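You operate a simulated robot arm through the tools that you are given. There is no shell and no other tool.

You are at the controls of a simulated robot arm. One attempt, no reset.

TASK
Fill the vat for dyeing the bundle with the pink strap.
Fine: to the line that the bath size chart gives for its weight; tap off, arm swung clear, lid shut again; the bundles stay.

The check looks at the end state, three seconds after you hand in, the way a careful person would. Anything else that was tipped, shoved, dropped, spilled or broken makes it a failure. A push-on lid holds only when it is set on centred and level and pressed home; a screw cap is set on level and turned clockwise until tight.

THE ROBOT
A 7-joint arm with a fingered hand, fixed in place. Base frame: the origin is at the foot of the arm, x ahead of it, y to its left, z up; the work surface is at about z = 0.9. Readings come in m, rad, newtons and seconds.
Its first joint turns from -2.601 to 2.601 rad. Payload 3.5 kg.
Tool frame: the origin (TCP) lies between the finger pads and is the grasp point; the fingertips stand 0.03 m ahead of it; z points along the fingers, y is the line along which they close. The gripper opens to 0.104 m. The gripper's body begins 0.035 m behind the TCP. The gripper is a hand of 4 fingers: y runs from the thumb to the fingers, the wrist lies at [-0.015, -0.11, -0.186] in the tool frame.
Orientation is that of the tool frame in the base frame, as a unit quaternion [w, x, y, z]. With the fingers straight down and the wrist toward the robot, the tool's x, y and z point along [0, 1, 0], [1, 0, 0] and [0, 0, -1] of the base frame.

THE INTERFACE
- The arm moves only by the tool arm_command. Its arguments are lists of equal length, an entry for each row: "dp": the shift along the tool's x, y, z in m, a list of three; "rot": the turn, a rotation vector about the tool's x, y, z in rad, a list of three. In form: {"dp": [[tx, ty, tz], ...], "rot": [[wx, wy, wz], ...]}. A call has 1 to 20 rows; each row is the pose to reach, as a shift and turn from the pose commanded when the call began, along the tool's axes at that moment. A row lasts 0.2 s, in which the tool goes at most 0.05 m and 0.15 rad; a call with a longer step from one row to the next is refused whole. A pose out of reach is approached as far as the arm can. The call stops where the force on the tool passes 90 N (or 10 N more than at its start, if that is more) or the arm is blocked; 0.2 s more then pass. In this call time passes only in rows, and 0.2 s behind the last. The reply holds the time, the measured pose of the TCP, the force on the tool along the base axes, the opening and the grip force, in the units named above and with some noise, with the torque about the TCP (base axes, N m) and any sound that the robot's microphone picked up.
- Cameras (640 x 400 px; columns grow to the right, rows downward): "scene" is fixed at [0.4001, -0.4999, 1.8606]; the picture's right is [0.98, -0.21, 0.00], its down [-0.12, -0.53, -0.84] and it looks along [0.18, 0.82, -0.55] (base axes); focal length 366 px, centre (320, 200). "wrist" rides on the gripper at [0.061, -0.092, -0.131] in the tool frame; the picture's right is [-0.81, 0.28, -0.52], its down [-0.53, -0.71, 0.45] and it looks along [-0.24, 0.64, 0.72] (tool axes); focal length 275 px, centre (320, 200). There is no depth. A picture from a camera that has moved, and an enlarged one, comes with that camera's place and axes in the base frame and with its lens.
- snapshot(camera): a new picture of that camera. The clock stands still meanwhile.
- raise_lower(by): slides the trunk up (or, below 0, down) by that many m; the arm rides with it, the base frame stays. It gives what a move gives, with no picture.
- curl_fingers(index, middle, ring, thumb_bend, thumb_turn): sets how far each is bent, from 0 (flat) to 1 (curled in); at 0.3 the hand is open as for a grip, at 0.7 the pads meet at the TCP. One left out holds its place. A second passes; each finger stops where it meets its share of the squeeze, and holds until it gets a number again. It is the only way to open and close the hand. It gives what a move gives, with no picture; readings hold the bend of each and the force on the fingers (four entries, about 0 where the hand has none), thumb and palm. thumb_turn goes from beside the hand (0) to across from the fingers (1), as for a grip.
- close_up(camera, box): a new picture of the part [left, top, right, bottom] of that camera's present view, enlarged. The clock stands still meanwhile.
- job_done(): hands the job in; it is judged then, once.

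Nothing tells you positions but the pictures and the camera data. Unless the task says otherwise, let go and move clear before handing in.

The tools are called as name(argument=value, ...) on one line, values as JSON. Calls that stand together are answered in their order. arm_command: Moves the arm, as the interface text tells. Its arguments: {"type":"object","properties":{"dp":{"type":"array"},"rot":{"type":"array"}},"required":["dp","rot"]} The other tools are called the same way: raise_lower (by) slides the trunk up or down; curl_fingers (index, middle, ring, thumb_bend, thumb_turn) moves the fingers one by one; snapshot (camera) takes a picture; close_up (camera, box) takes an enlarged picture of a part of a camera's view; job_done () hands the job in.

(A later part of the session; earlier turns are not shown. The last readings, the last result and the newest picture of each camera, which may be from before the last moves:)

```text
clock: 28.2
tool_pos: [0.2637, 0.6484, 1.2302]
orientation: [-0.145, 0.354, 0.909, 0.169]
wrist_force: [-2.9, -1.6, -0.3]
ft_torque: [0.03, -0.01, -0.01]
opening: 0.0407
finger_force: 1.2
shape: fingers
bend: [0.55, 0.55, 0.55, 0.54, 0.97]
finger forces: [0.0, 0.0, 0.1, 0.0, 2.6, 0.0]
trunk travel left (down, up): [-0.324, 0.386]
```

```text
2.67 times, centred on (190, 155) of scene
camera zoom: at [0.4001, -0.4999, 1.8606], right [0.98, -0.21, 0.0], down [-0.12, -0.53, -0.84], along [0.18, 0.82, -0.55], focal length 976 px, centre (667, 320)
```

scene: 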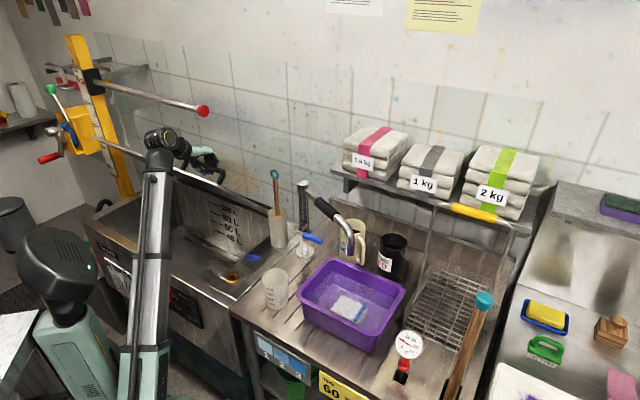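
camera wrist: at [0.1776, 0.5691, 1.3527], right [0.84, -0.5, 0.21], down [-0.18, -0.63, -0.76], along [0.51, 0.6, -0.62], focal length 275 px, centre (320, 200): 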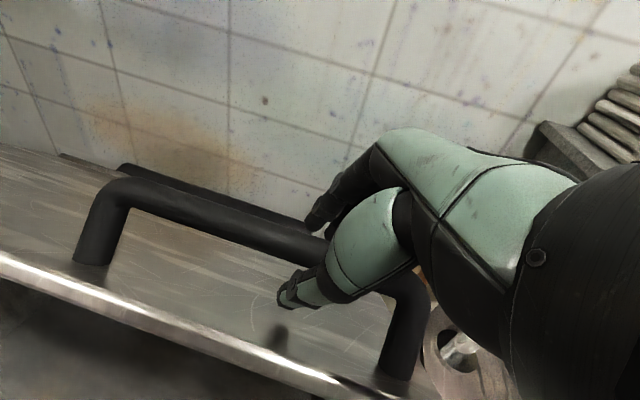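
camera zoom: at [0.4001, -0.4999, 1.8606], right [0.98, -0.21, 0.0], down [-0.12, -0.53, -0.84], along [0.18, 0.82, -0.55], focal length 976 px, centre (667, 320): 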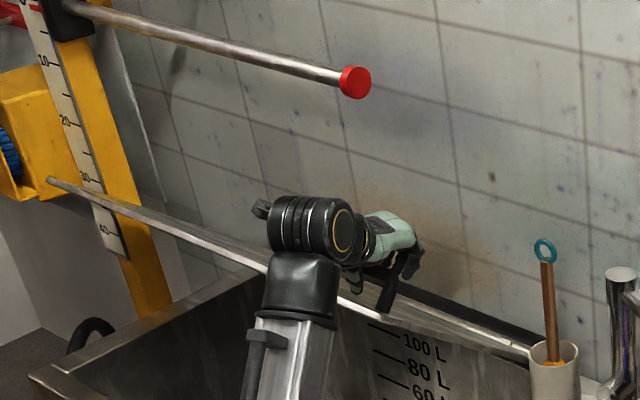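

The hand and wrist are now clear to the right of the rod tip. I'll close the loop around the bar and push the lid further along its arc.

curl_fingers(index=0.66, middle=0.66, ring=0.66, thumb_bend=0.62)

arm_command(dp=[[0.004, 0.019, -0.0097], [0.0082, 0.0384, -0.0194], [0.0115, 0.058, -0.027], [0.0149, 0.0787, -0.0353]], rot=[[0.03, 0, 0], [0.06, 0, 0], [0.09, 0, 0], [0.12, 0, 0]])

snapshot(camera="wrist")

close_up(camera="scene", box=[70, 80, 310, 230])

```text
clock: 29.2
tool_pos: [0.2642, 0.6486, 1.2303]
orientation: [-0.145, 0.353, 0.909, 0.168]
wrist_force: [-3.5, -2.5, 0.5]
ft_torque: [-0.01, 0.0, -0.01]
opening: 0.0202
finger_force: 1.7
shape: fingers
bend: [0.66, 0.66, 0.66, 0.6, 0.97]
finger forces: [0.0, 0.0, 0.1, 0.0, 3.7, 0.0]
trunk travel left (down, up): [-0.324, 0.386]
```

```text
clock: 30.2
tool_pos: [0.3146, 0.6991, 1.2832]
orientation: [-0.164, 0.344, 0.917, 0.113]
wrist_force: [-1.1, -0.6, -0.2]
ft_torque: [0.01, 0.0, 0.06]
opening: 0.0175
finger_force: 0.8
shape: fingers
bend: [0.66, 0.66, 0.66, 0.61, 0.97]
finger forces: [0.0, 0.0, 0.1, 0.0, 1.1, 0.0]
trunk travel left (down, up): [-0.324, 0.386]
```

```text
taken
camera wrist: at [0.2397, 0.6264, 1.4186], right [0.87, -0.45, 0.19], down [-0.2, -0.7, -0.69], along [0.44, 0.56, -0.7], focal length 275 px, centre (320, 200)
```

wrist: 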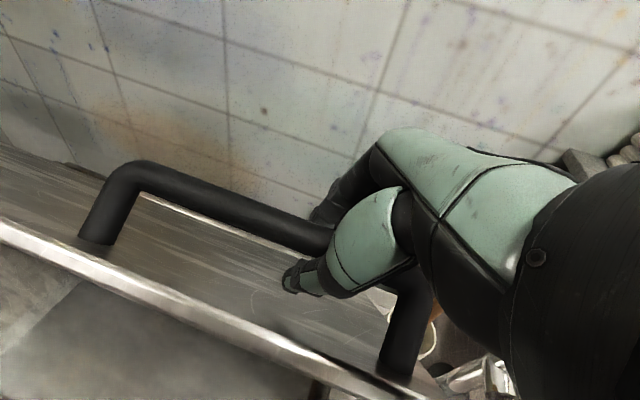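

```text
2.67 times, centred on (190, 155) of scene
camera zoom: at [0.4001, -0.4999, 1.8606], right [0.98, -0.21, 0.0], down [-0.12, -0.53, -0.84], along [0.18, 0.82, -0.55], focal length 976 px, centre (667, 320)
```

zoom: 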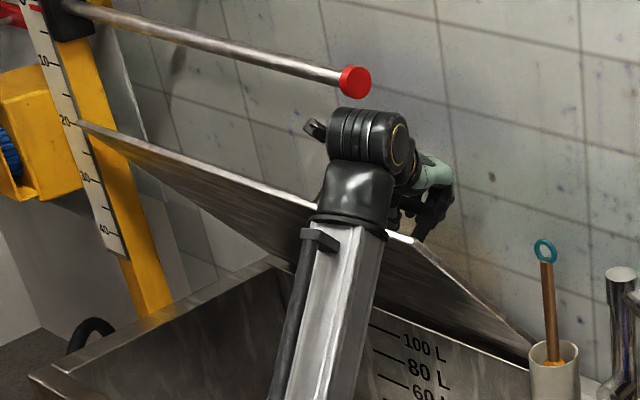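

The lid moves easily, but the wrist camera would pass very close to the rod tip. Before moving on I'll lean and yaw the hand further to the right.

arm_command(dp=[[0, 0, 0], [0, 0, 0], [0, 0, 0]], rot=[[0, 0.08, -0.08], [0, 0.16, -0.16], [0, 0.22, -0.22]])

snapshot(camera="wrist")

close_up(camera="scene", box=[70, 80, 310, 230])

```text
clock: 31.0
tool_pos: [0.3137, 0.6992, 1.2826]
orientation: [-0.253, 0.227, 0.925, 0.168]
wrist_force: [-1.3, -0.2, -0.3]
ft_torque: [0.03, -0.04, 0.03]
opening: 0.0165
finger_force: 0.0
shape: fingers
bend: [0.66, 0.66, 0.66, 0.62, 0.97]
finger forces: [0.0, 0.0, 0.0, 0.0, 0.5, 0.1]
trunk travel left (down, up): [-0.324, 0.386]
```

```text
taken
camera wrist: at [0.2719, 0.5871, 1.4055], right [0.96, -0.26, 0.04], down [-0.13, -0.58, -0.8], along [0.23, 0.77, -0.6], focal length 275 px, centre (320, 200)
```

wrist: 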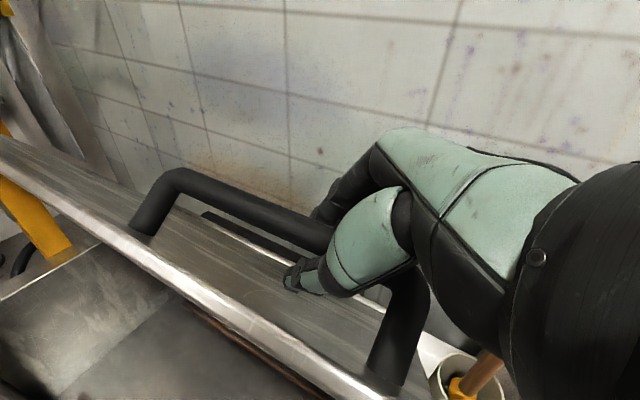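

```text
2.67 times, centred on (190, 155) of scene
camera zoom: at [0.4001, -0.4999, 1.8606], right [0.98, -0.21, 0.0], down [-0.12, -0.53, -0.84], along [0.18, 0.82, -0.55], focal length 976 px, centre (667, 320)
```

zoom: 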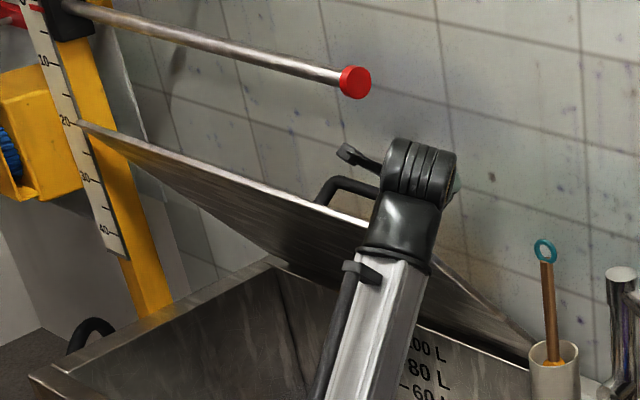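

The camera is now about 6 cm right of the rod tip. I'll continue the arc to about 66°.

arm_command(dp=[[0, 0.0204, -0.0081], [-0.0003, 0.0407, -0.0162], [-0.0018, 0.0615, -0.0227], [-0.0033, 0.0824, -0.0292]], rot=[[0, 0, 0], [0, 0, 0], [0, 0, 0], [0, 0, 0]])

snapshot(camera="wrist")

close_up(camera="scene", box=[70, 80, 310, 230])

```text
clock: 32.0
tool_pos: [0.3531, 0.7315, 1.3019]
orientation: [-0.252, 0.227, 0.926, 0.169]
wrist_force: [-2.6, -2.0, 1.8]
ft_torque: [-0.01, -0.06, -0.09]
opening: 0.0184
finger_force: 1.8
shape: fingers
bend: [0.66, 0.66, 0.66, 0.61, 0.96]
finger forces: [0.0, 0.0, 0.1, 0.0, 3.5, 0.0]
out of reach, approached as far as the arm can: row 3, 4
trunk travel left (down, up): [-0.324, 0.386]
```

```text
taken
camera wrist: at [0.3117, 0.6207, 1.4234], right [0.96, -0.26, 0.04], down [-0.13, -0.58, -0.8], along [0.23, 0.77, -0.6], focal length 275 px, centre (320, 200)
```

wrist: 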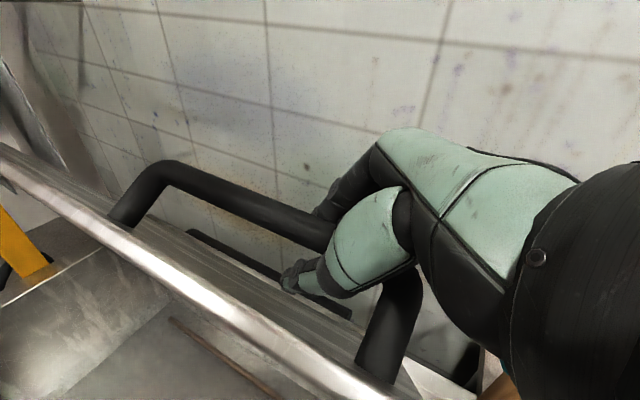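

```text
2.67 times, centred on (190, 155) of scene
camera zoom: at [0.4001, -0.4999, 1.8606], right [0.98, -0.21, 0.0], down [-0.12, -0.53, -0.84], along [0.18, 0.82, -0.55], focal length 976 px, centre (667, 320)
```

zoom: 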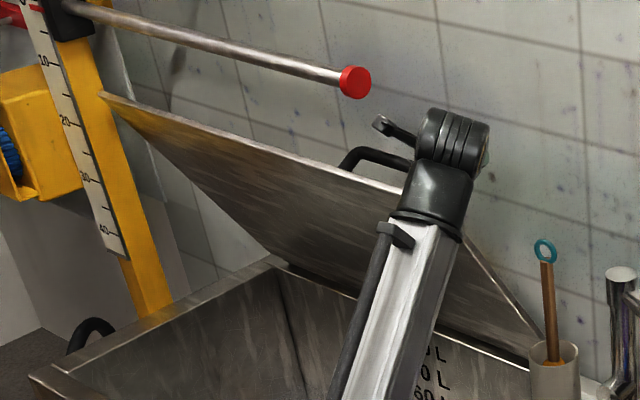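

The arm is at full stretch with the trunk this low. The thumb carries the lid's slight weight, so I'll walk the trunk up in small steps while the arm moves down by the same amount.

curl_fingers(index=0.5, middle=0.5, ring=0.5)

arm_command(dp=[[-0.001, -0.016, 0.008], [-0.0055, -0.0354, 0.024]], rot=[[0, 0, 0], [0, 0, 0]])

raise_lower(by=0.025)

snapshot(camera="wrist")

```text
clock: 33.0
tool_pos: [0.354, 0.7316, 1.301]
orientation: [-0.252, 0.227, 0.925, 0.168]
wrist_force: [-3.4, -1.9, 2.3]
ft_torque: [-0.05, -0.08, -0.08]
opening: 0.0386
finger_force: 1.7
shape: fingers
bend: [0.5, 0.5, 0.5, 0.61, 0.96]
finger forces: [0.1, 0.0, 0.1, 0.1, 3.4, 0.0]
trunk travel left (down, up): [-0.324, 0.386]
```

```text
clock: 33.6
tool_pos: [0.3301, 0.7111, 1.2707]
orientation: [-0.251, 0.227, 0.926, 0.167]
wrist_force: [-2.4, -2.4, -1.0]
ft_torque: [0.11, -0.1, -0.1]
opening: 0.0382
finger_force: 1.6
shape: fingers
bend: [0.5, 0.5, 0.5, 0.62, 0.97]
finger forces: [0.0, 0.0, 0.1, 0.1, 3.5, 0.0]
trunk travel left (down, up): [-0.324, 0.386]
```

```text
clock: 34.4
tool_pos: [0.3304, 0.7098, 1.297]
orientation: [-0.252, 0.228, 0.926, 0.166]
wrist_force: [-1.5, -2.0, -0.8]
ft_torque: [0.01, -0.01, -0.07]
opening: 0.0391
finger_force: 1.5
shape: fingers
bend: [0.5, 0.5, 0.5, 0.6, 0.97]
finger forces: [0.0, 0.0, 0.0, 0.1, 2.4, 0.0]
trunk travel left (down, up): [-0.349, 0.361]
```

```text
taken
camera wrist: at [0.2887, 0.5992, 1.4187], right [0.96, -0.26, 0.04], down [-0.13, -0.59, -0.8], along [0.23, 0.77, -0.6], focal length 275 px, centre (320, 200)
```

wrist: 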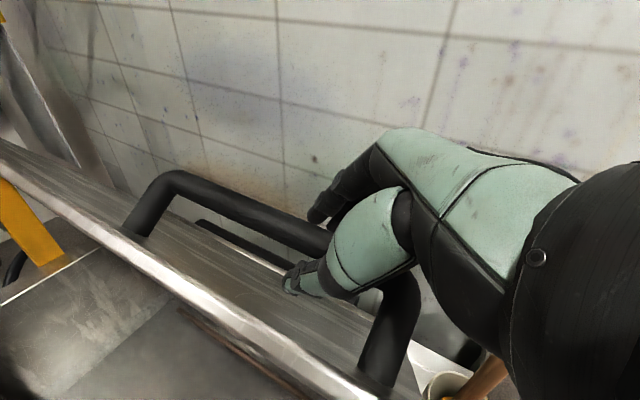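

That works with the thumb force staying at 2–3 N. I'll repeat the walk.

arm_command(dp=[[-0.0163, -0.0059, 0.0244]], rot=[[0, 0, 0]])

raise_lower(by=0.03)

arm_command(dp=[[-0.0163, -0.0059, 0.0244]], rot=[[0, 0, 0]])

raise_lower(by=0.03)

snapshot(camera="wrist")

```text
clock: 34.8
tool_pos: [0.3302, 0.7101, 1.2681]
orientation: [-0.252, 0.227, 0.926, 0.167]
wrist_force: [-1.6, -1.1, 3.0]
ft_torque: [0.0, -0.09, -0.06]
opening: 0.035
finger_force: 2.6
shape: fingers
bend: [0.5, 0.5, 0.5, 0.63, 0.97]
finger forces: [0.1, 0.0, 0.1, 0.0, 4.7, 0.0]
trunk travel left (down, up): [-0.349, 0.361]
```

```text
clock: 35.5
tool_pos: [0.3311, 0.7111, 1.2968]
orientation: [-0.252, 0.227, 0.926, 0.168]
wrist_force: [-0.4, -1.9, -0.3]
ft_torque: [0.02, -0.01, 0.02]
opening: 0.0391
finger_force: 1.2
shape: fingers
bend: [0.5, 0.5, 0.5, 0.6, 0.97]
finger forces: [0.0, 0.1, 0.0, 0.1, 2.2, 0.0]
trunk travel left (down, up): [-0.379, 0.331]
```

```text
clock: 35.9
tool_pos: [0.3308, 0.7112, 1.268]
orientation: [-0.251, 0.227, 0.926, 0.168]
wrist_force: [-0.9, -1.6, 3.8]
ft_torque: [-0.01, -0.09, -0.09]
opening: 0.0353
finger_force: 2.1
shape: fingers
bend: [0.5, 0.5, 0.5, 0.63, 0.97]
finger forces: [0.0, 0.1, 0.0, 0.0, 3.8, 0.0]
trunk travel left (down, up): [-0.379, 0.331]
```

```text
clock: 36.6
tool_pos: [0.3319, 0.7112, 1.297]
orientation: [-0.252, 0.227, 0.926, 0.167]
wrist_force: [-1.8, -1.6, -0.5]
ft_torque: [0.0, -0.05, -0.03]
opening: 0.0394
finger_force: 1.2
shape: fingers
bend: [0.5, 0.5, 0.5, 0.6, 0.97]
finger forces: [0.1, 0.0, 0.0, 0.1, 2.2, 0.0]
trunk travel left (down, up): [-0.409, 0.301]
```

```text
taken
camera wrist: at [0.2888, 0.5992, 1.4196], right [0.96, -0.26, 0.04], down [-0.13, -0.59, -0.8], along [0.23, 0.77, -0.6], focal length 275 px, centre (320, 200)
```

wrist: 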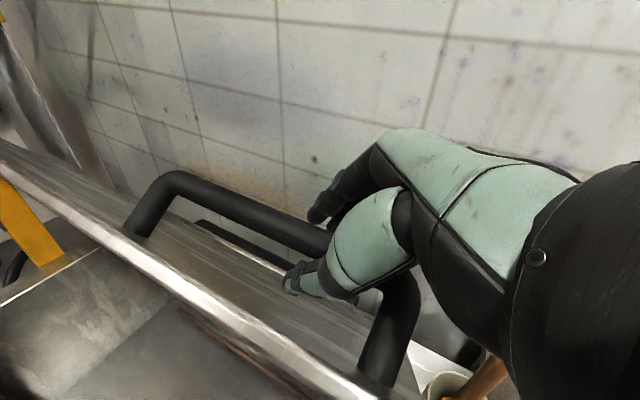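

Stable. I'll walk another 0.12 m up.

arm_command(dp=[[-0.0163, -0.0059, 0.0244]], rot=[[0, 0, 0]])

raise_lower(by=0.03)

arm_command(dp=[[-0.0163, -0.0059, 0.0244]], rot=[[0, 0, 0]])

raise_lower(by=0.03)

arm_command(dp=[[-0.0163, -0.0059, 0.0244]], rot=[[0, 0, 0]])

raise_lower(by=0.03)

arm_command(dp=[[-0.0163, -0.0059, 0.0244]], rot=[[0, 0, 0]])

raise_lower(by=0.03)

snapshot(camera="wrist")

snapshot(camera="scene")

```text
clock: 37.0
tool_pos: [0.332, 0.7103, 1.2688]
orientation: [-0.252, 0.227, 0.926, 0.168]
wrist_force: [-1.6, -0.4, 2.5]
ft_torque: [-0.01, -0.09, -0.09]
opening: 0.0349
finger_force: 2.1
shape: fingers
bend: [0.5, 0.5, 0.5, 0.63, 0.97]
finger forces: [0.1, 0.0, 0.0, 0.0, 3.7, 0.0]
trunk travel left (down, up): [-0.409, 0.301]
```

```text
clock: 37.8
tool_pos: [0.3312, 0.7099, 1.2966]
orientation: [-0.252, 0.227, 0.926, 0.168]
wrist_force: [-1.1, -2.4, -1.0]
ft_torque: [0.02, 0.01, -0.02]
opening: 0.039
finger_force: 1.2
shape: fingers
bend: [0.5, 0.5, 0.5, 0.6, 0.97]
finger forces: [0.0, 0.1, 0.0, 0.0, 2.4, 0.0]
trunk travel left (down, up): [-0.439, 0.271]
```

```text
clock: 38.2
tool_pos: [0.3305, 0.7096, 1.2673]
orientation: [-0.252, 0.226, 0.926, 0.169]
wrist_force: [-1.1, -1.3, 3.3]
ft_torque: [-0.01, -0.09, -0.08]
opening: 0.0354
finger_force: 2.0
shape: fingers
bend: [0.5, 0.5, 0.5, 0.63, 0.97]
finger forces: [0.0, 0.0, 0.0, 0.0, 4.2, 0.1]
trunk travel left (down, up): [-0.439, 0.271]
```

```text
clock: 39.0
tool_pos: [0.3305, 0.7099, 1.2977]
orientation: [-0.251, 0.227, 0.926, 0.168]
wrist_force: [-2.0, -1.9, -1.3]
ft_torque: [0.01, -0.01, 0.01]
opening: 0.0393
finger_force: 1.4
shape: fingers
bend: [0.5, 0.5, 0.5, 0.6, 0.97]
finger forces: [0.1, 0.0, 0.0, 0.1, 2.3, 0.1]
trunk travel left (down, up): [-0.469, 0.241]
```

```text
clock: 39.4
tool_pos: [0.3317, 0.7105, 1.2695]
orientation: [-0.252, 0.227, 0.926, 0.168]
wrist_force: [-0.9, -0.1, 3.7]
ft_torque: [0.02, -0.07, -0.11]
opening: 0.0352
finger_force: 1.6
shape: fingers
bend: [0.5, 0.5, 0.5, 0.63, 0.97]
finger forces: [0.0, 0.1, 0.0, 0.1, 3.7, 0.0]
trunk travel left (down, up): [-0.469, 0.241]
```

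```text
clock: 40.1
tool_pos: [0.3317, 0.7093, 1.2974]
orientation: [-0.252, 0.227, 0.926, 0.168]
wrist_force: [-1.6, -2.6, -0.7]
ft_torque: [0.04, -0.01, 0.01]
opening: 0.039
finger_force: 1.0
shape: fingers
bend: [0.5, 0.5, 0.5, 0.6, 0.97]
finger forces: [0.0, 0.0, 0.1, 0.1, 2.3, 0.1]
trunk travel left (down, up): [-0.499, 0.211]
```

```text
clock: 40.5
tool_pos: [0.3315, 0.7097, 1.2672]
orientation: [-0.252, 0.227, 0.925, 0.168]
wrist_force: [-0.2, -2.0, 3.2]
ft_torque: [-0.04, -0.08, -0.11]
opening: 0.0351
finger_force: 2.3
shape: fingers
bend: [0.5, 0.5, 0.5, 0.63, 0.97]
finger forces: [0.1, 0.0, 0.0, 0.0, 4.8, 0.1]
trunk travel left (down, up): [-0.499, 0.211]
```

```text
clock: 41.2
tool_pos: [0.332, 0.7104, 1.2973]
orientation: [-0.252, 0.228, 0.925, 0.168]
wrist_force: [-0.6, -1.4, -1.5]
ft_torque: [0.0, -0.02, 0.01]
opening: 0.0389
finger_force: 1.2
shape: fingers
bend: [0.5, 0.5, 0.5, 0.6, 0.97]
finger forces: [0.0, 0.0, 0.0, 0.1, 2.3, 0.1]
trunk travel left (down, up): [-0.529, 0.181]
```

```text
taken
camera wrist: at [0.2893, 0.5978, 1.4189], right [0.96, -0.26, 0.04], down [-0.13, -0.59, -0.8], along [0.23, 0.77, -0.6], focal length 275 px, centre (320, 200)
```

wrist: 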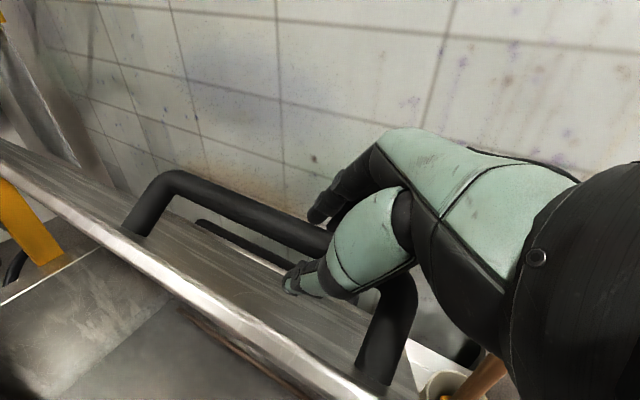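

```text
taken
```

scene: 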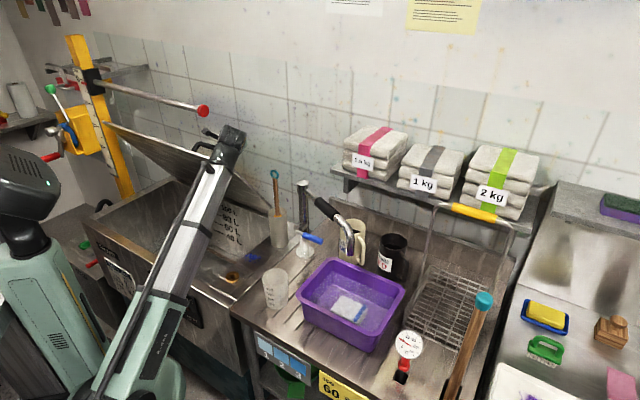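

The trunk now has plenty of stretch. I'll push the lid on to about 75°.

arm_command(dp=[[-0.0008, 0.0206, -0.0074], [-0.0016, 0.0413, -0.0147], [-0.0038, 0.0623, -0.0204], [-0.006, 0.0833, -0.026], [-0.0095, 0.1045, -0.03], [-0.013, 0.1258, -0.0339]], rot=[[0, 0, 0], [0, 0, 0], [0, 0, 0], [0, 0, 0], [0, 0, 0], [0, 0, 0]])

snapshot(camera="wrist")

snapshot(camera="scene")

```text
clock: 42.6
tool_pos: [0.4194, 0.7952, 1.3425]
orientation: [-0.252, 0.228, 0.925, 0.167]
wrist_force: [-1.1, 0.6, -0.4]
ft_torque: [0.0, -0.02, 0.02]
opening: 0.0374
finger_force: 0.2
shape: fingers
bend: [0.5, 0.5, 0.5, 0.61, 0.97]
finger forces: [0.0, 0.1, 0.0, 0.0, 0.5, 0.0]
trunk travel left (down, up): [-0.529, 0.181]
```

```text
taken
camera wrist: at [0.3772, 0.6848, 1.4643], right [0.96, -0.26, 0.04], down [-0.13, -0.59, -0.8], along [0.23, 0.77, -0.6], focal length 275 px, centre (320, 200)
```

wrist: 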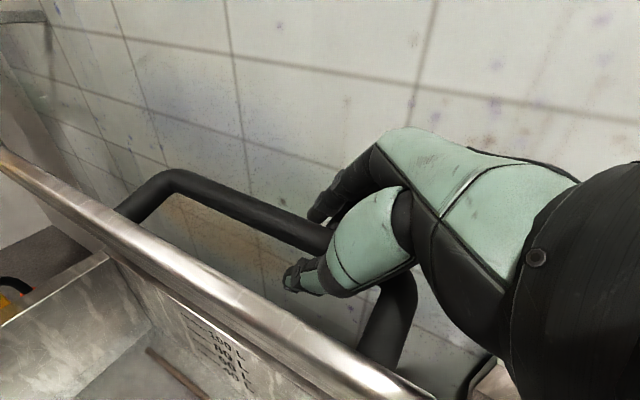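

```text
taken
```

scene: 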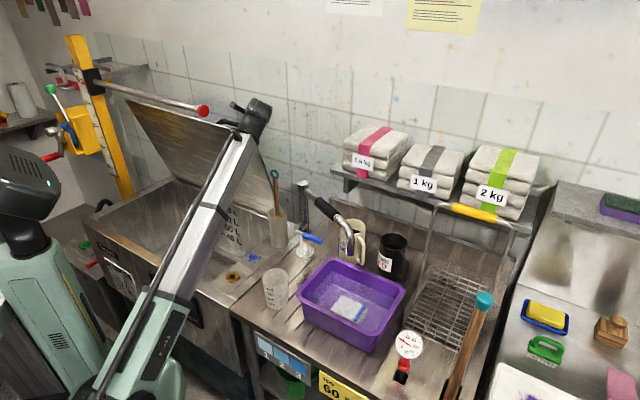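

The lid is at about 75° and nearly weightless. I'll push slowly a bit further to find where it stays.

arm_command(dp=[[-0.0049, 0.0212, -0.0022], [-0.0097, 0.0425, -0.0043], [-0.0157, 0.0635, -0.0048]], rot=[[0, 0, 0], [0, 0, 0], [0, 0, 0]])

snapshot(camera="wrist")

snapshot(camera="scene")

```text
clock: 43.5
tool_pos: [0.4447, 0.8159, 1.3377]
orientation: [-0.252, 0.226, 0.926, 0.168]
wrist_force: [-2.2, -1.1, 0.3]
ft_torque: [0.0, -0.03, -0.02]
opening: 0.0381
finger_force: 1.8
shape: fingers
bend: [0.5, 0.5, 0.5, 0.61, 0.97]
finger forces: [0.0, 0.0, 0.0, 0.1, 2.1, 0.0]
out of reach, approached as far as the arm can: row 2, 3
trunk travel left (down, up): [-0.529, 0.181]
```

```text
taken
camera wrist: at [0.4028, 0.7046, 1.4593], right [0.96, -0.26, 0.04], down [-0.13, -0.58, -0.8], along [0.23, 0.77, -0.6], focal length 275 px, centre (320, 200)
```

wrist: 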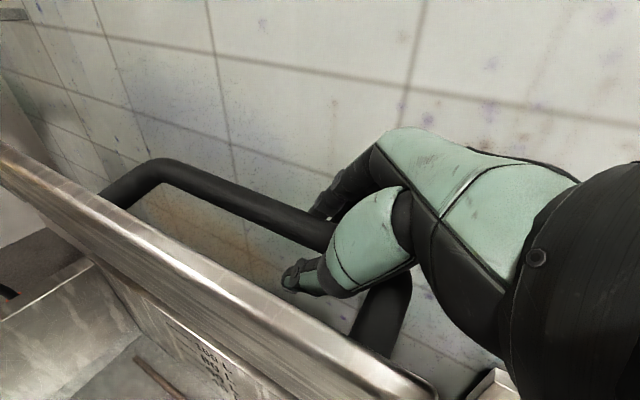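

```text
taken
```

scene: 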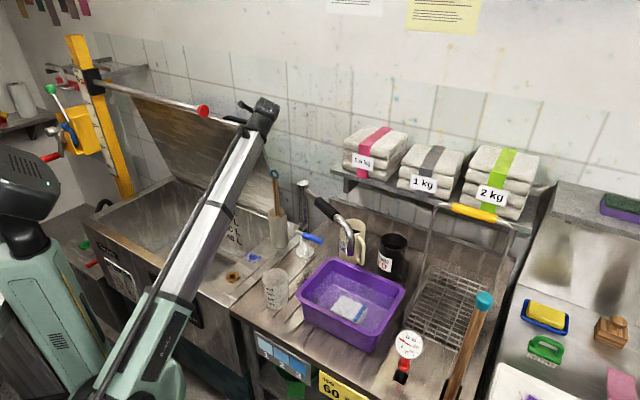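

Again near full stretch, with the lid close to vertical. I'll back off slightly to test whether it stays.

arm_command(dp=[[0.008, -0.035, 0.003], [0.012, -0.055, 0.004], [0.012, -0.055, 0.004], [0.012, -0.055, 0.004]], rot=[[0, 0, 0], [0, 0, 0], [0, 0, 0], [0, 0, 0]])

snapshot(camera="wrist")

```text
clock: 44.5
tool_pos: [0.4072, 0.7767, 1.3283]
orientation: [-0.251, 0.228, 0.926, 0.168]
wrist_force: [0.0, -0.3, -0.2]
ft_torque: [0.0, 0.02, 0.02]
opening: 0.0361
finger_force: 0.1
shape: fingers
bend: [0.5, 0.5, 0.5, 0.62, 0.98]
finger forces: [0.0, 0.1, 0.0, 0.1, 0.1, 0.0]
trunk travel left (down, up): [-0.529, 0.181]
```

```text
taken
camera wrist: at [0.3652, 0.6647, 1.451], right [0.96, -0.26, 0.04], down [-0.13, -0.59, -0.8], along [0.23, 0.77, -0.6], focal length 275 px, centre (320, 200)
```

wrist: 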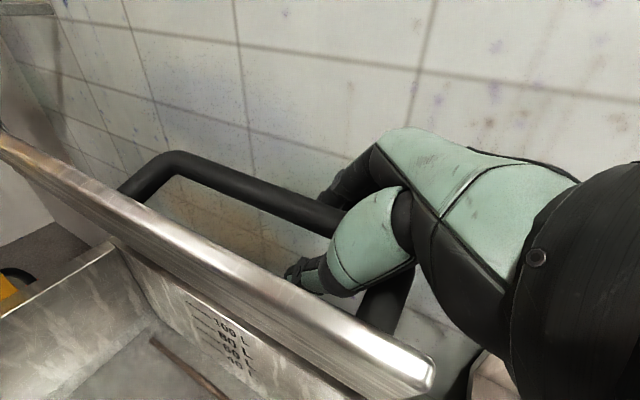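

The thumb now carries nothing. I'll wait a moment and compare pictures.

arm_command(dp=[[0, 0, 0], [0, 0, 0], [0, 0, 0], [0, 0, 0], [0, 0, 0], [0, 0, 0], [0, 0, 0], [0, 0, 0]], rot=[[0, 0, 0], [0, 0, 0], [0, 0, 0], [0, 0, 0], [0, 0, 0], [0, 0, 0], [0, 0, 0], [0, 0, 0]])

snapshot(camera="wrist")

```text
clock: 46.2
tool_pos: [0.4059, 0.7762, 1.329]
orientation: [-0.252, 0.228, 0.925, 0.168]
wrist_force: [-0.1, -0.4, -0.3]
ft_torque: [0.0, -0.02, -0.01]
opening: 0.0361
finger_force: 0.0
shape: fingers
bend: [0.5, 0.5, 0.5, 0.62, 0.98]
finger forces: [0.0, 0.1, 0.0, 0.0, 0.0, 0.1]
trunk travel left (down, up): [-0.529, 0.181]
```

```text
taken
camera wrist: at [0.3652, 0.6647, 1.451], right [0.96, -0.26, 0.04], down [-0.13, -0.59, -0.8], along [0.23, 0.77, -0.6], focal length 275 px, centre (320, 200)
```

wrist: 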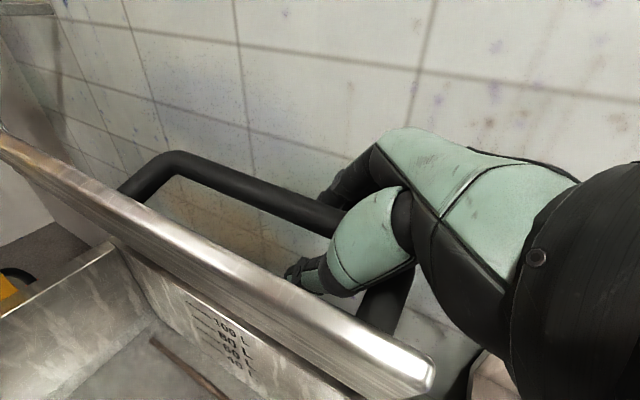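

The picture is unchanged, so the lid stays up by itself. I'll open the fingers and withdraw straight up.

curl_fingers(index=0.3, middle=0.3, ring=0.3, thumb_bend=0.52)

arm_command(dp=[[0.0082, 0.003, -0.0122], [0.0163, 0.0059, -0.0244], [0.0245, 0.0088, -0.0366]], rot=[[0, 0, 0], [0, 0, 0], [0, 0, 0]])

snapshot(camera="wrist")

```text
clock: 47.2
tool_pos: [0.4072, 0.776, 1.3296]
orientation: [-0.252, 0.227, 0.926, 0.167]
wrist_force: [0.6, 0.2, 0.0]
ft_torque: [0.02, -0.01, -0.02]
opening: 0.074
finger_force: 0.1
shape: fingers
bend: [0.3, 0.3, 0.3, 0.53, 0.98]
finger forces: [0.0, 0.0, 0.1, 0.0, 0.4, 0.1]
trunk travel left (down, up): [-0.529, 0.181]
```

```text
clock: 48.0
tool_pos: [0.4075, 0.7754, 1.3742]
orientation: [-0.252, 0.226, 0.926, 0.167]
wrist_force: [-0.3, -0.7, 0.3]
ft_torque: [0.01, -0.01, 0.02]
opening: 0.0746
finger_force: 0.1
shape: fingers
bend: [0.3, 0.3, 0.3, 0.52, 0.98]
finger forces: [0.1, 0.0, 0.0, 0.1, 0.1, 0.1]
trunk travel left (down, up): [-0.529, 0.181]
```

```text
taken
camera wrist: at [0.3652, 0.6647, 1.496], right [0.96, -0.26, 0.04], down [-0.13, -0.59, -0.8], along [0.23, 0.77, -0.6], focal length 275 px, centre (320, 200)
```

wrist: 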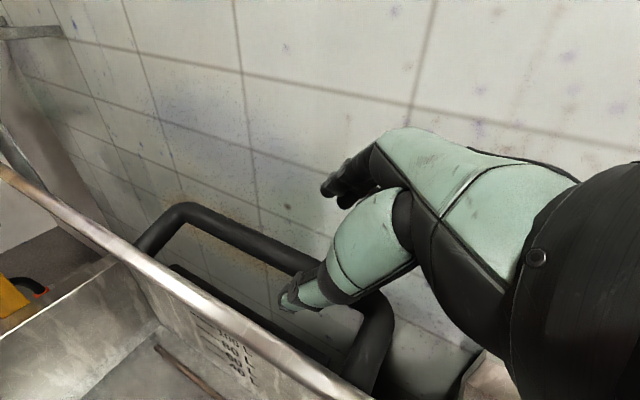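

The lid hasn't moved. I'll raise the trunk to lift the hand fully clear.

raise_lower(by=0.13)

snapshot(camera="wrist")

snapshot(camera="scene")

```text
clock: 49.6
tool_pos: [0.4067, 0.7771, 1.5038]
orientation: [-0.253, 0.227, 0.925, 0.168]
wrist_force: [0.4, -0.2, -0.3]
ft_torque: [-0.01, 0.01, 0.01]
opening: 0.0749
finger_force: 0.0
shape: fingers
bend: [0.3, 0.3, 0.3, 0.52, 0.98]
finger forces: [0.0, 0.0, 0.1, 0.0, 0.1, 0.1]
trunk travel left (down, up): [-0.659, 0.051]
```

```text
taken
camera wrist: at [0.3653, 0.665, 1.6256], right [0.96, -0.26, 0.04], down [-0.13, -0.59, -0.8], along [0.23, 0.77, -0.6], focal length 275 px, centre (320, 200)
```

wrist: 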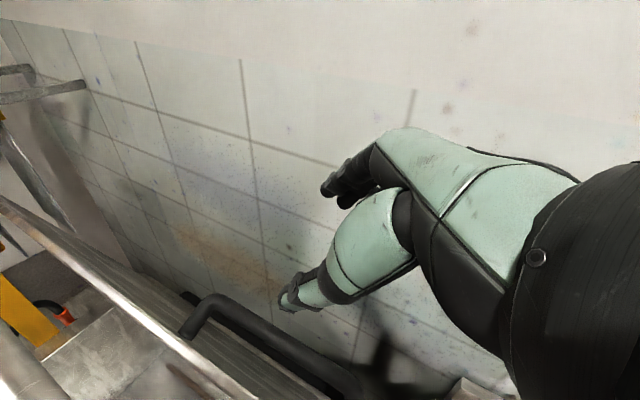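

```text
taken
```

scene: 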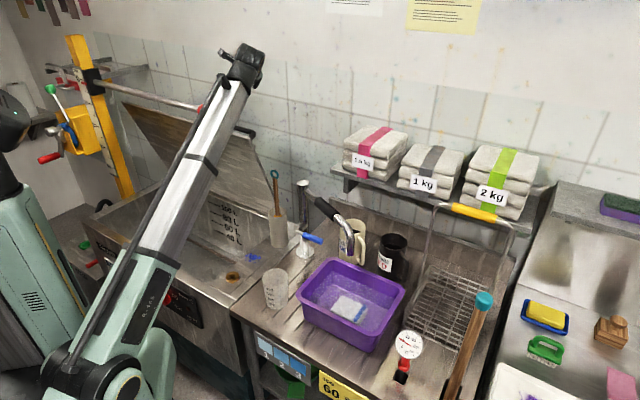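

The lid stands open by itself. Next is the tap arm: its black sleeve runs from about 0.09 to 0.21 m out from the column at z ≈ 1.21. I'll move over there, staying high, and bring the hand upright.

arm_command(dp=[[-0.0323, -0.0216, -0.0207], [-0.0647, -0.0432, -0.0414], [-0.097, -0.0648, -0.062], [-0.1294, -0.0864, -0.0827], [-0.1617, -0.108, -0.1034], [-0.194, -0.1296, -0.1241], [-0.2264, -0.1512, -0.1448], [-0.2587, -0.1728, -0.1654], [-0.2911, -0.1944, -0.1861], [-0.3234, -0.216, -0.2068]], rot=[[0, 0, 0], [0, 0, 0], [-0.002, -0.079, 0.0897], [-0.0039, -0.158, 0.1794], [-0.0059, -0.2369, 0.269], [-0.0079, -0.3159, 0.3587], [-0.0098, -0.3949, 0.4484], [-0.0118, -0.4739, 0.5381], [-0.0137, -0.5528, 0.6277], [-0.0157, -0.6318, 0.7174]])

snapshot(camera="scene")

snapshot(camera="wrist")

```text
clock: 51.8
tool_pos: [0.627, 0.397, 1.4546]
orientation: [0.002, 0.575, 0.818, -0.001]
wrist_force: [0.0, 0.0, 0.5]
ft_torque: [0.01, 0.01, -0.03]
opening: 0.0748
finger_force: 0.1
shape: fingers
bend: [0.3, 0.3, 0.3, 0.52, 0.98]
finger forces: [0.0, 0.0, 0.0, 0.1, 0.0, 0.1]
trunk travel left (down, up): [-0.659, 0.051]
```

```text
taken
```

scene: 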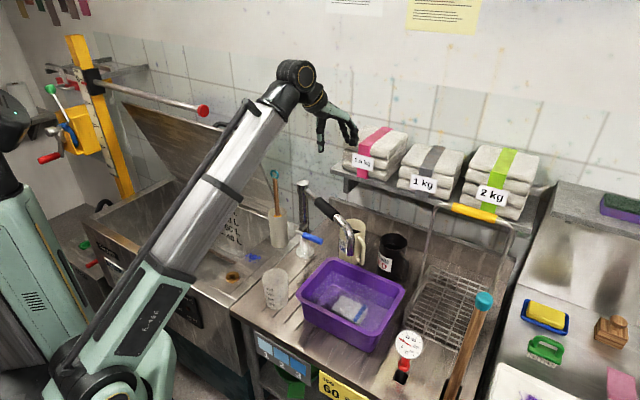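

```text
taken
camera wrist: at [0.5204, 0.4232, 1.5847], right [0.53, -0.67, 0.52], down [-0.49, -0.74, -0.45], along [0.69, -0.01, -0.72], focal length 275 px, centre (320, 200)
```

wrist: 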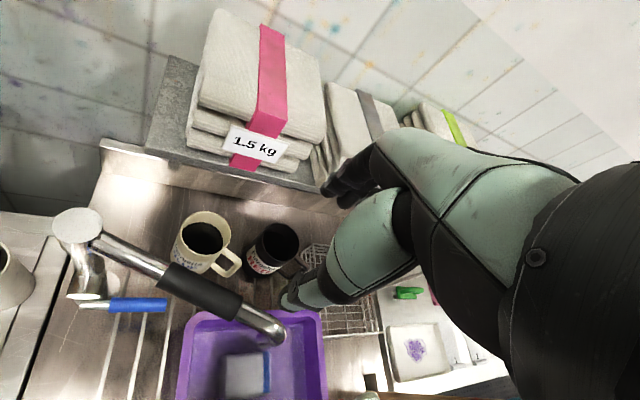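

The spout arm is right below, pointing over the basin. I'll open the thumb and lower over the sleeve so it sits between thumb and fingers.

curl_fingers(thumb_bend=0.3)

raise_lower(by=-0.17)

snapshot(camera="wrist")

close_up(camera="scene", box=[230, 120, 390, 220])

```text
clock: 52.8
tool_pos: [0.6264, 0.3967, 1.4542]
orientation: [0.002, 0.574, 0.819, 0.001]
wrist_force: [0.0, -0.5, 1.0]
ft_torque: [0.01, -0.01, -0.01]
opening: 0.1028
finger_force: 0.0
shape: fingers
bend: [0.3, 0.3, 0.3, 0.3, 0.98]
finger forces: [0.0, 0.0, 0.0, 0.0, 0.1, 0.1]
trunk travel left (down, up): [-0.659, 0.051]
```

```text
clock: 54.8
tool_pos: [0.6273, 0.3972, 1.2825]
orientation: [0.003, 0.575, 0.818, 0.0]
wrist_force: [0.6, -0.1, -1.2]
ft_torque: [0.01, 0.01, -0.01]
opening: 0.103
finger_force: 0.1
shape: fingers
bend: [0.3, 0.3, 0.3, 0.3, 0.98]
finger forces: [0.0, 0.1, 0.1, 0.0, 0.0, 0.0]
trunk travel left (down, up): [-0.489, 0.221]
```

```text
taken
camera wrist: at [0.5199, 0.4238, 1.4149], right [0.53, -0.67, 0.52], down [-0.49, -0.75, -0.45], along [0.69, -0.01, -0.72], focal length 275 px, centre (320, 200)
```

wrist: 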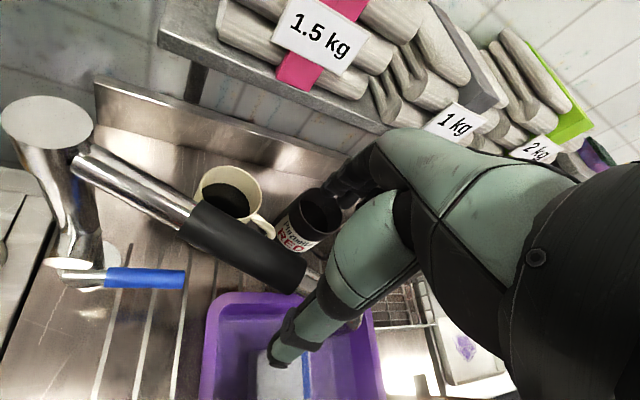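

```text
4.00 times, centred on (310, 170) of scene
camera zoom: at [0.4001, -0.4999, 1.8606], right [0.98, -0.21, 0.0], down [-0.12, -0.53, -0.84], along [0.18, 0.82, -0.55], focal length 1464 px, centre (360, 320)
```

zoom: 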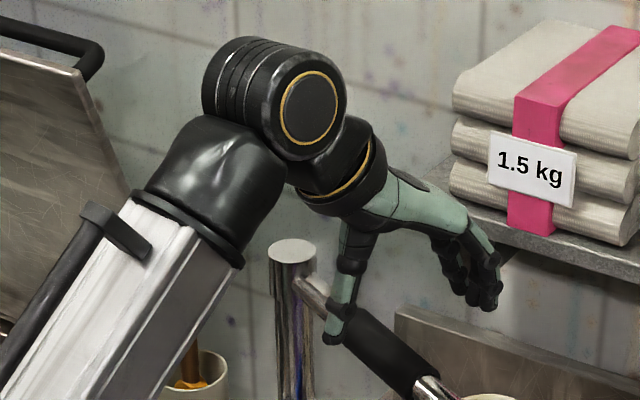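

The sleeve lies between thumb and fingers. I'll go down 7 cm more.

arm_command(dp=[[0, 0, 0.024], [0, 0, 0.048], [0, 0, 0.068]], rot=[[0, 0, 0], [0, 0, 0], [0, 0, 0]])

snapshot(camera="wrist")

close_up(camera="scene", box=[230, 140, 390, 240])

```text
clock: 55.5
tool_pos: [0.6274, 0.3964, 1.2166]
orientation: [0.003, 0.574, 0.819, 0.0]
wrist_force: [-0.6, 0.3, -0.1]
ft_torque: [0.02, 0.03, 0.03]
opening: 0.1029
finger_force: 0.1
shape: fingers
bend: [0.3, 0.3, 0.3, 0.3, 0.98]
finger forces: [0.0, 0.0, 0.1, 0.0, 0.0, 0.1]
trunk travel left (down, up): [-0.489, 0.221]
```

```text
taken
camera wrist: at [0.52, 0.4234, 1.3466], right [0.53, -0.67, 0.52], down [-0.49, -0.74, -0.46], along [0.69, -0.01, -0.72], focal length 275 px, centre (320, 200)
```

wrist: 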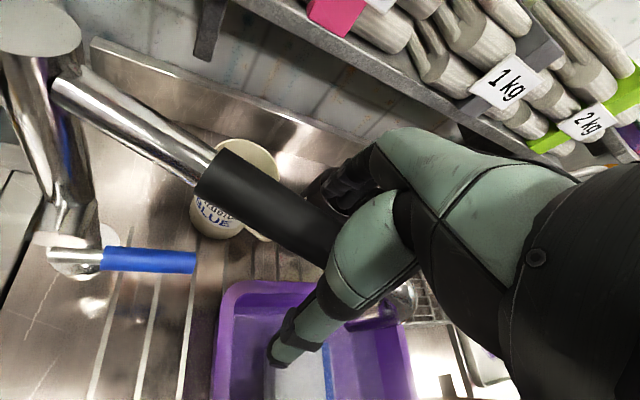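

```text
4.00 times, centred on (310, 190) of scene
camera zoom: at [0.4001, -0.4999, 1.8606], right [0.98, -0.21, 0.0], down [-0.12, -0.53, -0.84], along [0.18, 0.82, -0.55], focal length 1464 px, centre (360, 240)
```

zoom: 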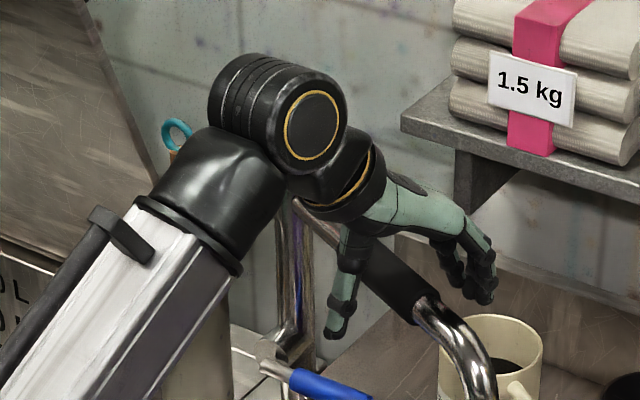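

The sleeve is straddled. I'll close loosely around it and begin swinging the spout clockwise about the column, with the hand turning along.

curl_fingers(index=0.53, middle=0.53, ring=0.53, thumb_bend=0.53)

arm_command(dp=[[0.0014, -0.0174, 0], [0.0045, -0.0347, 0], [0.0093, -0.0515, 0], [0.0157, -0.0677, 0]], rot=[[0, 0, 0.1], [0, 0, 0.2], [0, 0, 0.3], [0, 0, 0.4]])

snapshot(camera="wrist")

snapshot(camera="scene")

```text
clock: 56.5
tool_pos: [0.627, 0.3966, 1.2171]
orientation: [0.002, 0.574, 0.819, 0.0]
wrist_force: [1.6, 0.8, -0.4]
ft_torque: [0.01, -0.01, 0.0]
opening: 0.0466
finger_force: 0.6
shape: fingers
bend: [0.52, 0.52, 0.53, 0.53, 0.98]
finger forces: [1.3, 0.6, 0.0, 0.1, 0.1, 0.0]
trunk travel left (down, up): [-0.489, 0.221]
```

```text
clock: 57.5
tool_pos: [0.5579, 0.3892, 1.2161]
orientation: [0.001, 0.726, 0.688, 0.001]
wrist_force: [0.8, 0.3, -0.7]
ft_torque: [0.02, 0.01, 0.03]
opening: 0.0459
finger_force: 0.8
shape: fingers
bend: [0.52, 0.53, 0.53, 0.53, 0.98]
finger forces: [0.5, 0.2, 0.1, 0.1, 0.0, 0.1]
trunk travel left (down, up): [-0.489, 0.221]
```

```text
taken
camera wrist: at [0.4698, 0.4554, 1.347], right [0.23, -0.82, 0.52], down [-0.74, -0.49, -0.46], along [0.63, -0.28, -0.72], focal length 275 px, centre (320, 200)
```

wrist: 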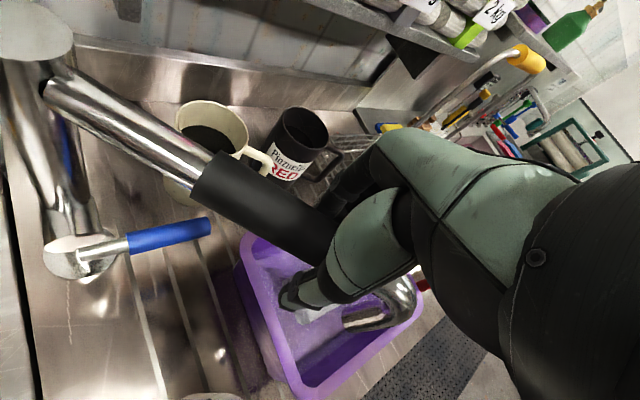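

```text
taken
```

scene: 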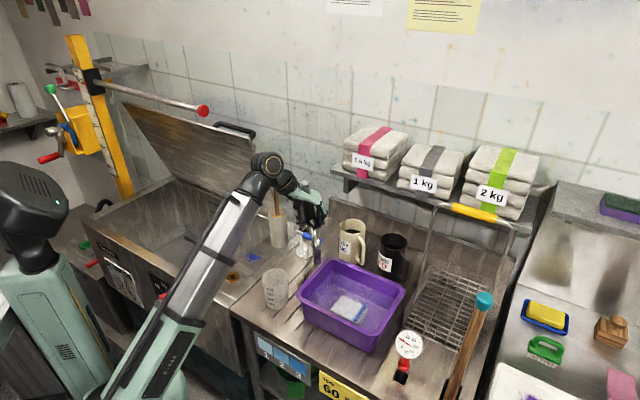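

The spout swings freely with almost no force. I'll continue another 0.8 rad with the hand turning along.

arm_command(dp=[[0.0014, -0.0173, 0], [0.0044, -0.0344, 0], [0.0091, -0.0511, 0], [0.0155, -0.0673, 0], [0.0235, -0.0827, 0], [0.0329, -0.0973, 0], [0.0438, -0.1108, 0], [0.056, -0.1232, 0]], rot=[[0, 0, 0.1], [0, 0, 0.2], [0, 0, 0.3], [0, 0, 0.4], [0, 0, 0.5], [0, 0, 0.6], [0, 0, 0.7], [0, 0, 0.8]])

snapshot(camera="wrist")

snapshot(camera="scene")

```text
clock: 59.4
tool_pos: [0.5084, 0.4399, 1.1635]
orientation: [-0.005, 0.922, 0.386, 0.03]
wrist_force: [-0.6, 0.3, 4.6]
ft_torque: [0.07, -0.01, 0.12]
opening: 0.0451
finger_force: 2.5
shape: fingers
bend: [0.53, 0.53, 0.53, 0.53, 0.98]
finger forces: [0.0, 0.0, 1.2, 0.1, 3.6, 0.5]
out of reach, approached as far as the arm can: row 6, 7, 8
trunk travel left (down, up): [-0.489, 0.221]
```

```text
taken
camera wrist: at [0.4797, 0.5447, 1.2952], right [-0.4, -0.78, 0.47], down [-0.86, 0.14, -0.5], along [0.33, -0.6, -0.73], focal length 275 px, centre (320, 200)
```

wrist: 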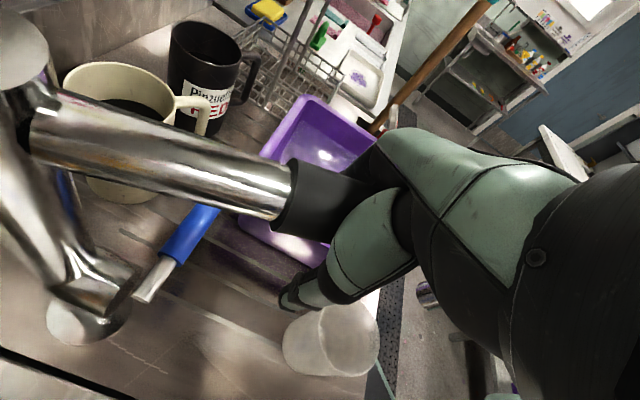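

```text
taken
```

scene: 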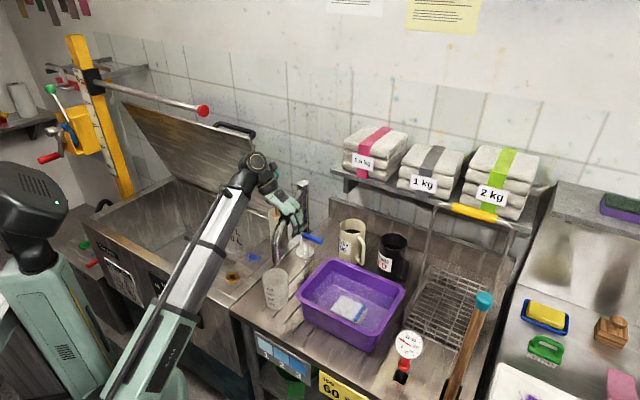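

The arm hit a joint limit and sagged onto the sleeve. The spout is now pointing roughly toward the robot. I'll open the hand, lift off and turn the hand back before pushing the spout on from its right side.

curl_fingers(index=0.3, middle=0.3, ring=0.3, thumb_bend=0.3)

arm_command(dp=[[0.0227, 0.0273, -0.025], [0.0453, 0.0546, -0.05], [0.0453, 0.0546, -0.08], [0.0453, 0.0546, -0.11], [0.0453, 0.0546, -0.11], [0.0453, 0.0546, -0.11], [0.0453, 0.0546, -0.11]], rot=[[0, 0, -0.05], [0, 0, -0.1], [0, 0, -0.2], [0, 0, -0.3], [0, 0, -0.43], [0, 0, -0.57], [0, 0, -0.7]])

snapshot(camera="wrist")

snapshot(camera="scene")

```text
clock: 60.4
tool_pos: [0.5092, 0.4399, 1.1619]
orientation: [-0.004, 0.922, 0.386, 0.03]
wrist_force: [0.0, 0.7, 1.5]
ft_torque: [-0.05, 0.02, 0.0]
opening: 0.1027
finger_force: 0.4
shape: fingers
bend: [0.3, 0.3, 0.3, 0.3, 0.98]
finger forces: [0.0, 0.1, 0.0, 0.0, 0.0, 1.2]
trunk travel left (down, up): [-0.489, 0.221]
```

```text
clock: 62.0
tool_pos: [0.5737, 0.4311, 1.2764]
orientation: [0.006, 0.733, 0.68, 0.029]
wrist_force: [0.5, -0.1, -0.1]
ft_torque: [0.01, 0.02, -0.01]
opening: 0.1033
finger_force: 0.0
shape: fingers
bend: [0.3, 0.3, 0.3, 0.3, 0.98]
finger forces: [0.1, 0.1, 0.0, 0.0, 0.0, 0.1]
trunk travel left (down, up): [-0.489, 0.221]
```

```text
taken
camera wrist: at [0.4806, 0.4958, 1.4036], right [0.19, -0.84, 0.5], down [-0.73, -0.46, -0.51], along [0.66, -0.27, -0.7], focal length 275 px, centre (320, 200)
```

wrist: 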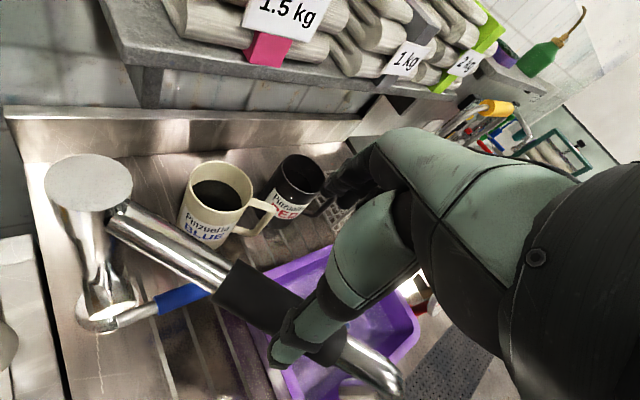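

```text
taken
```

scene: 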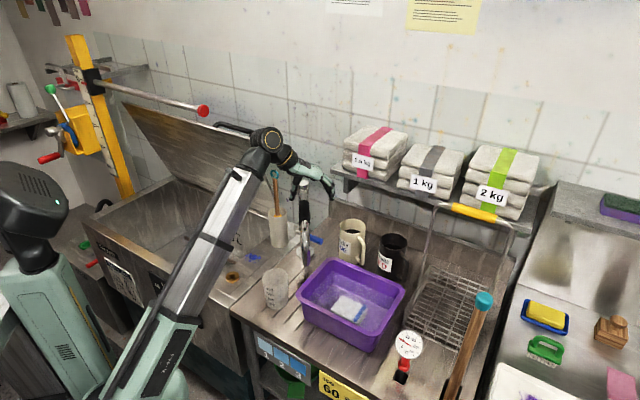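

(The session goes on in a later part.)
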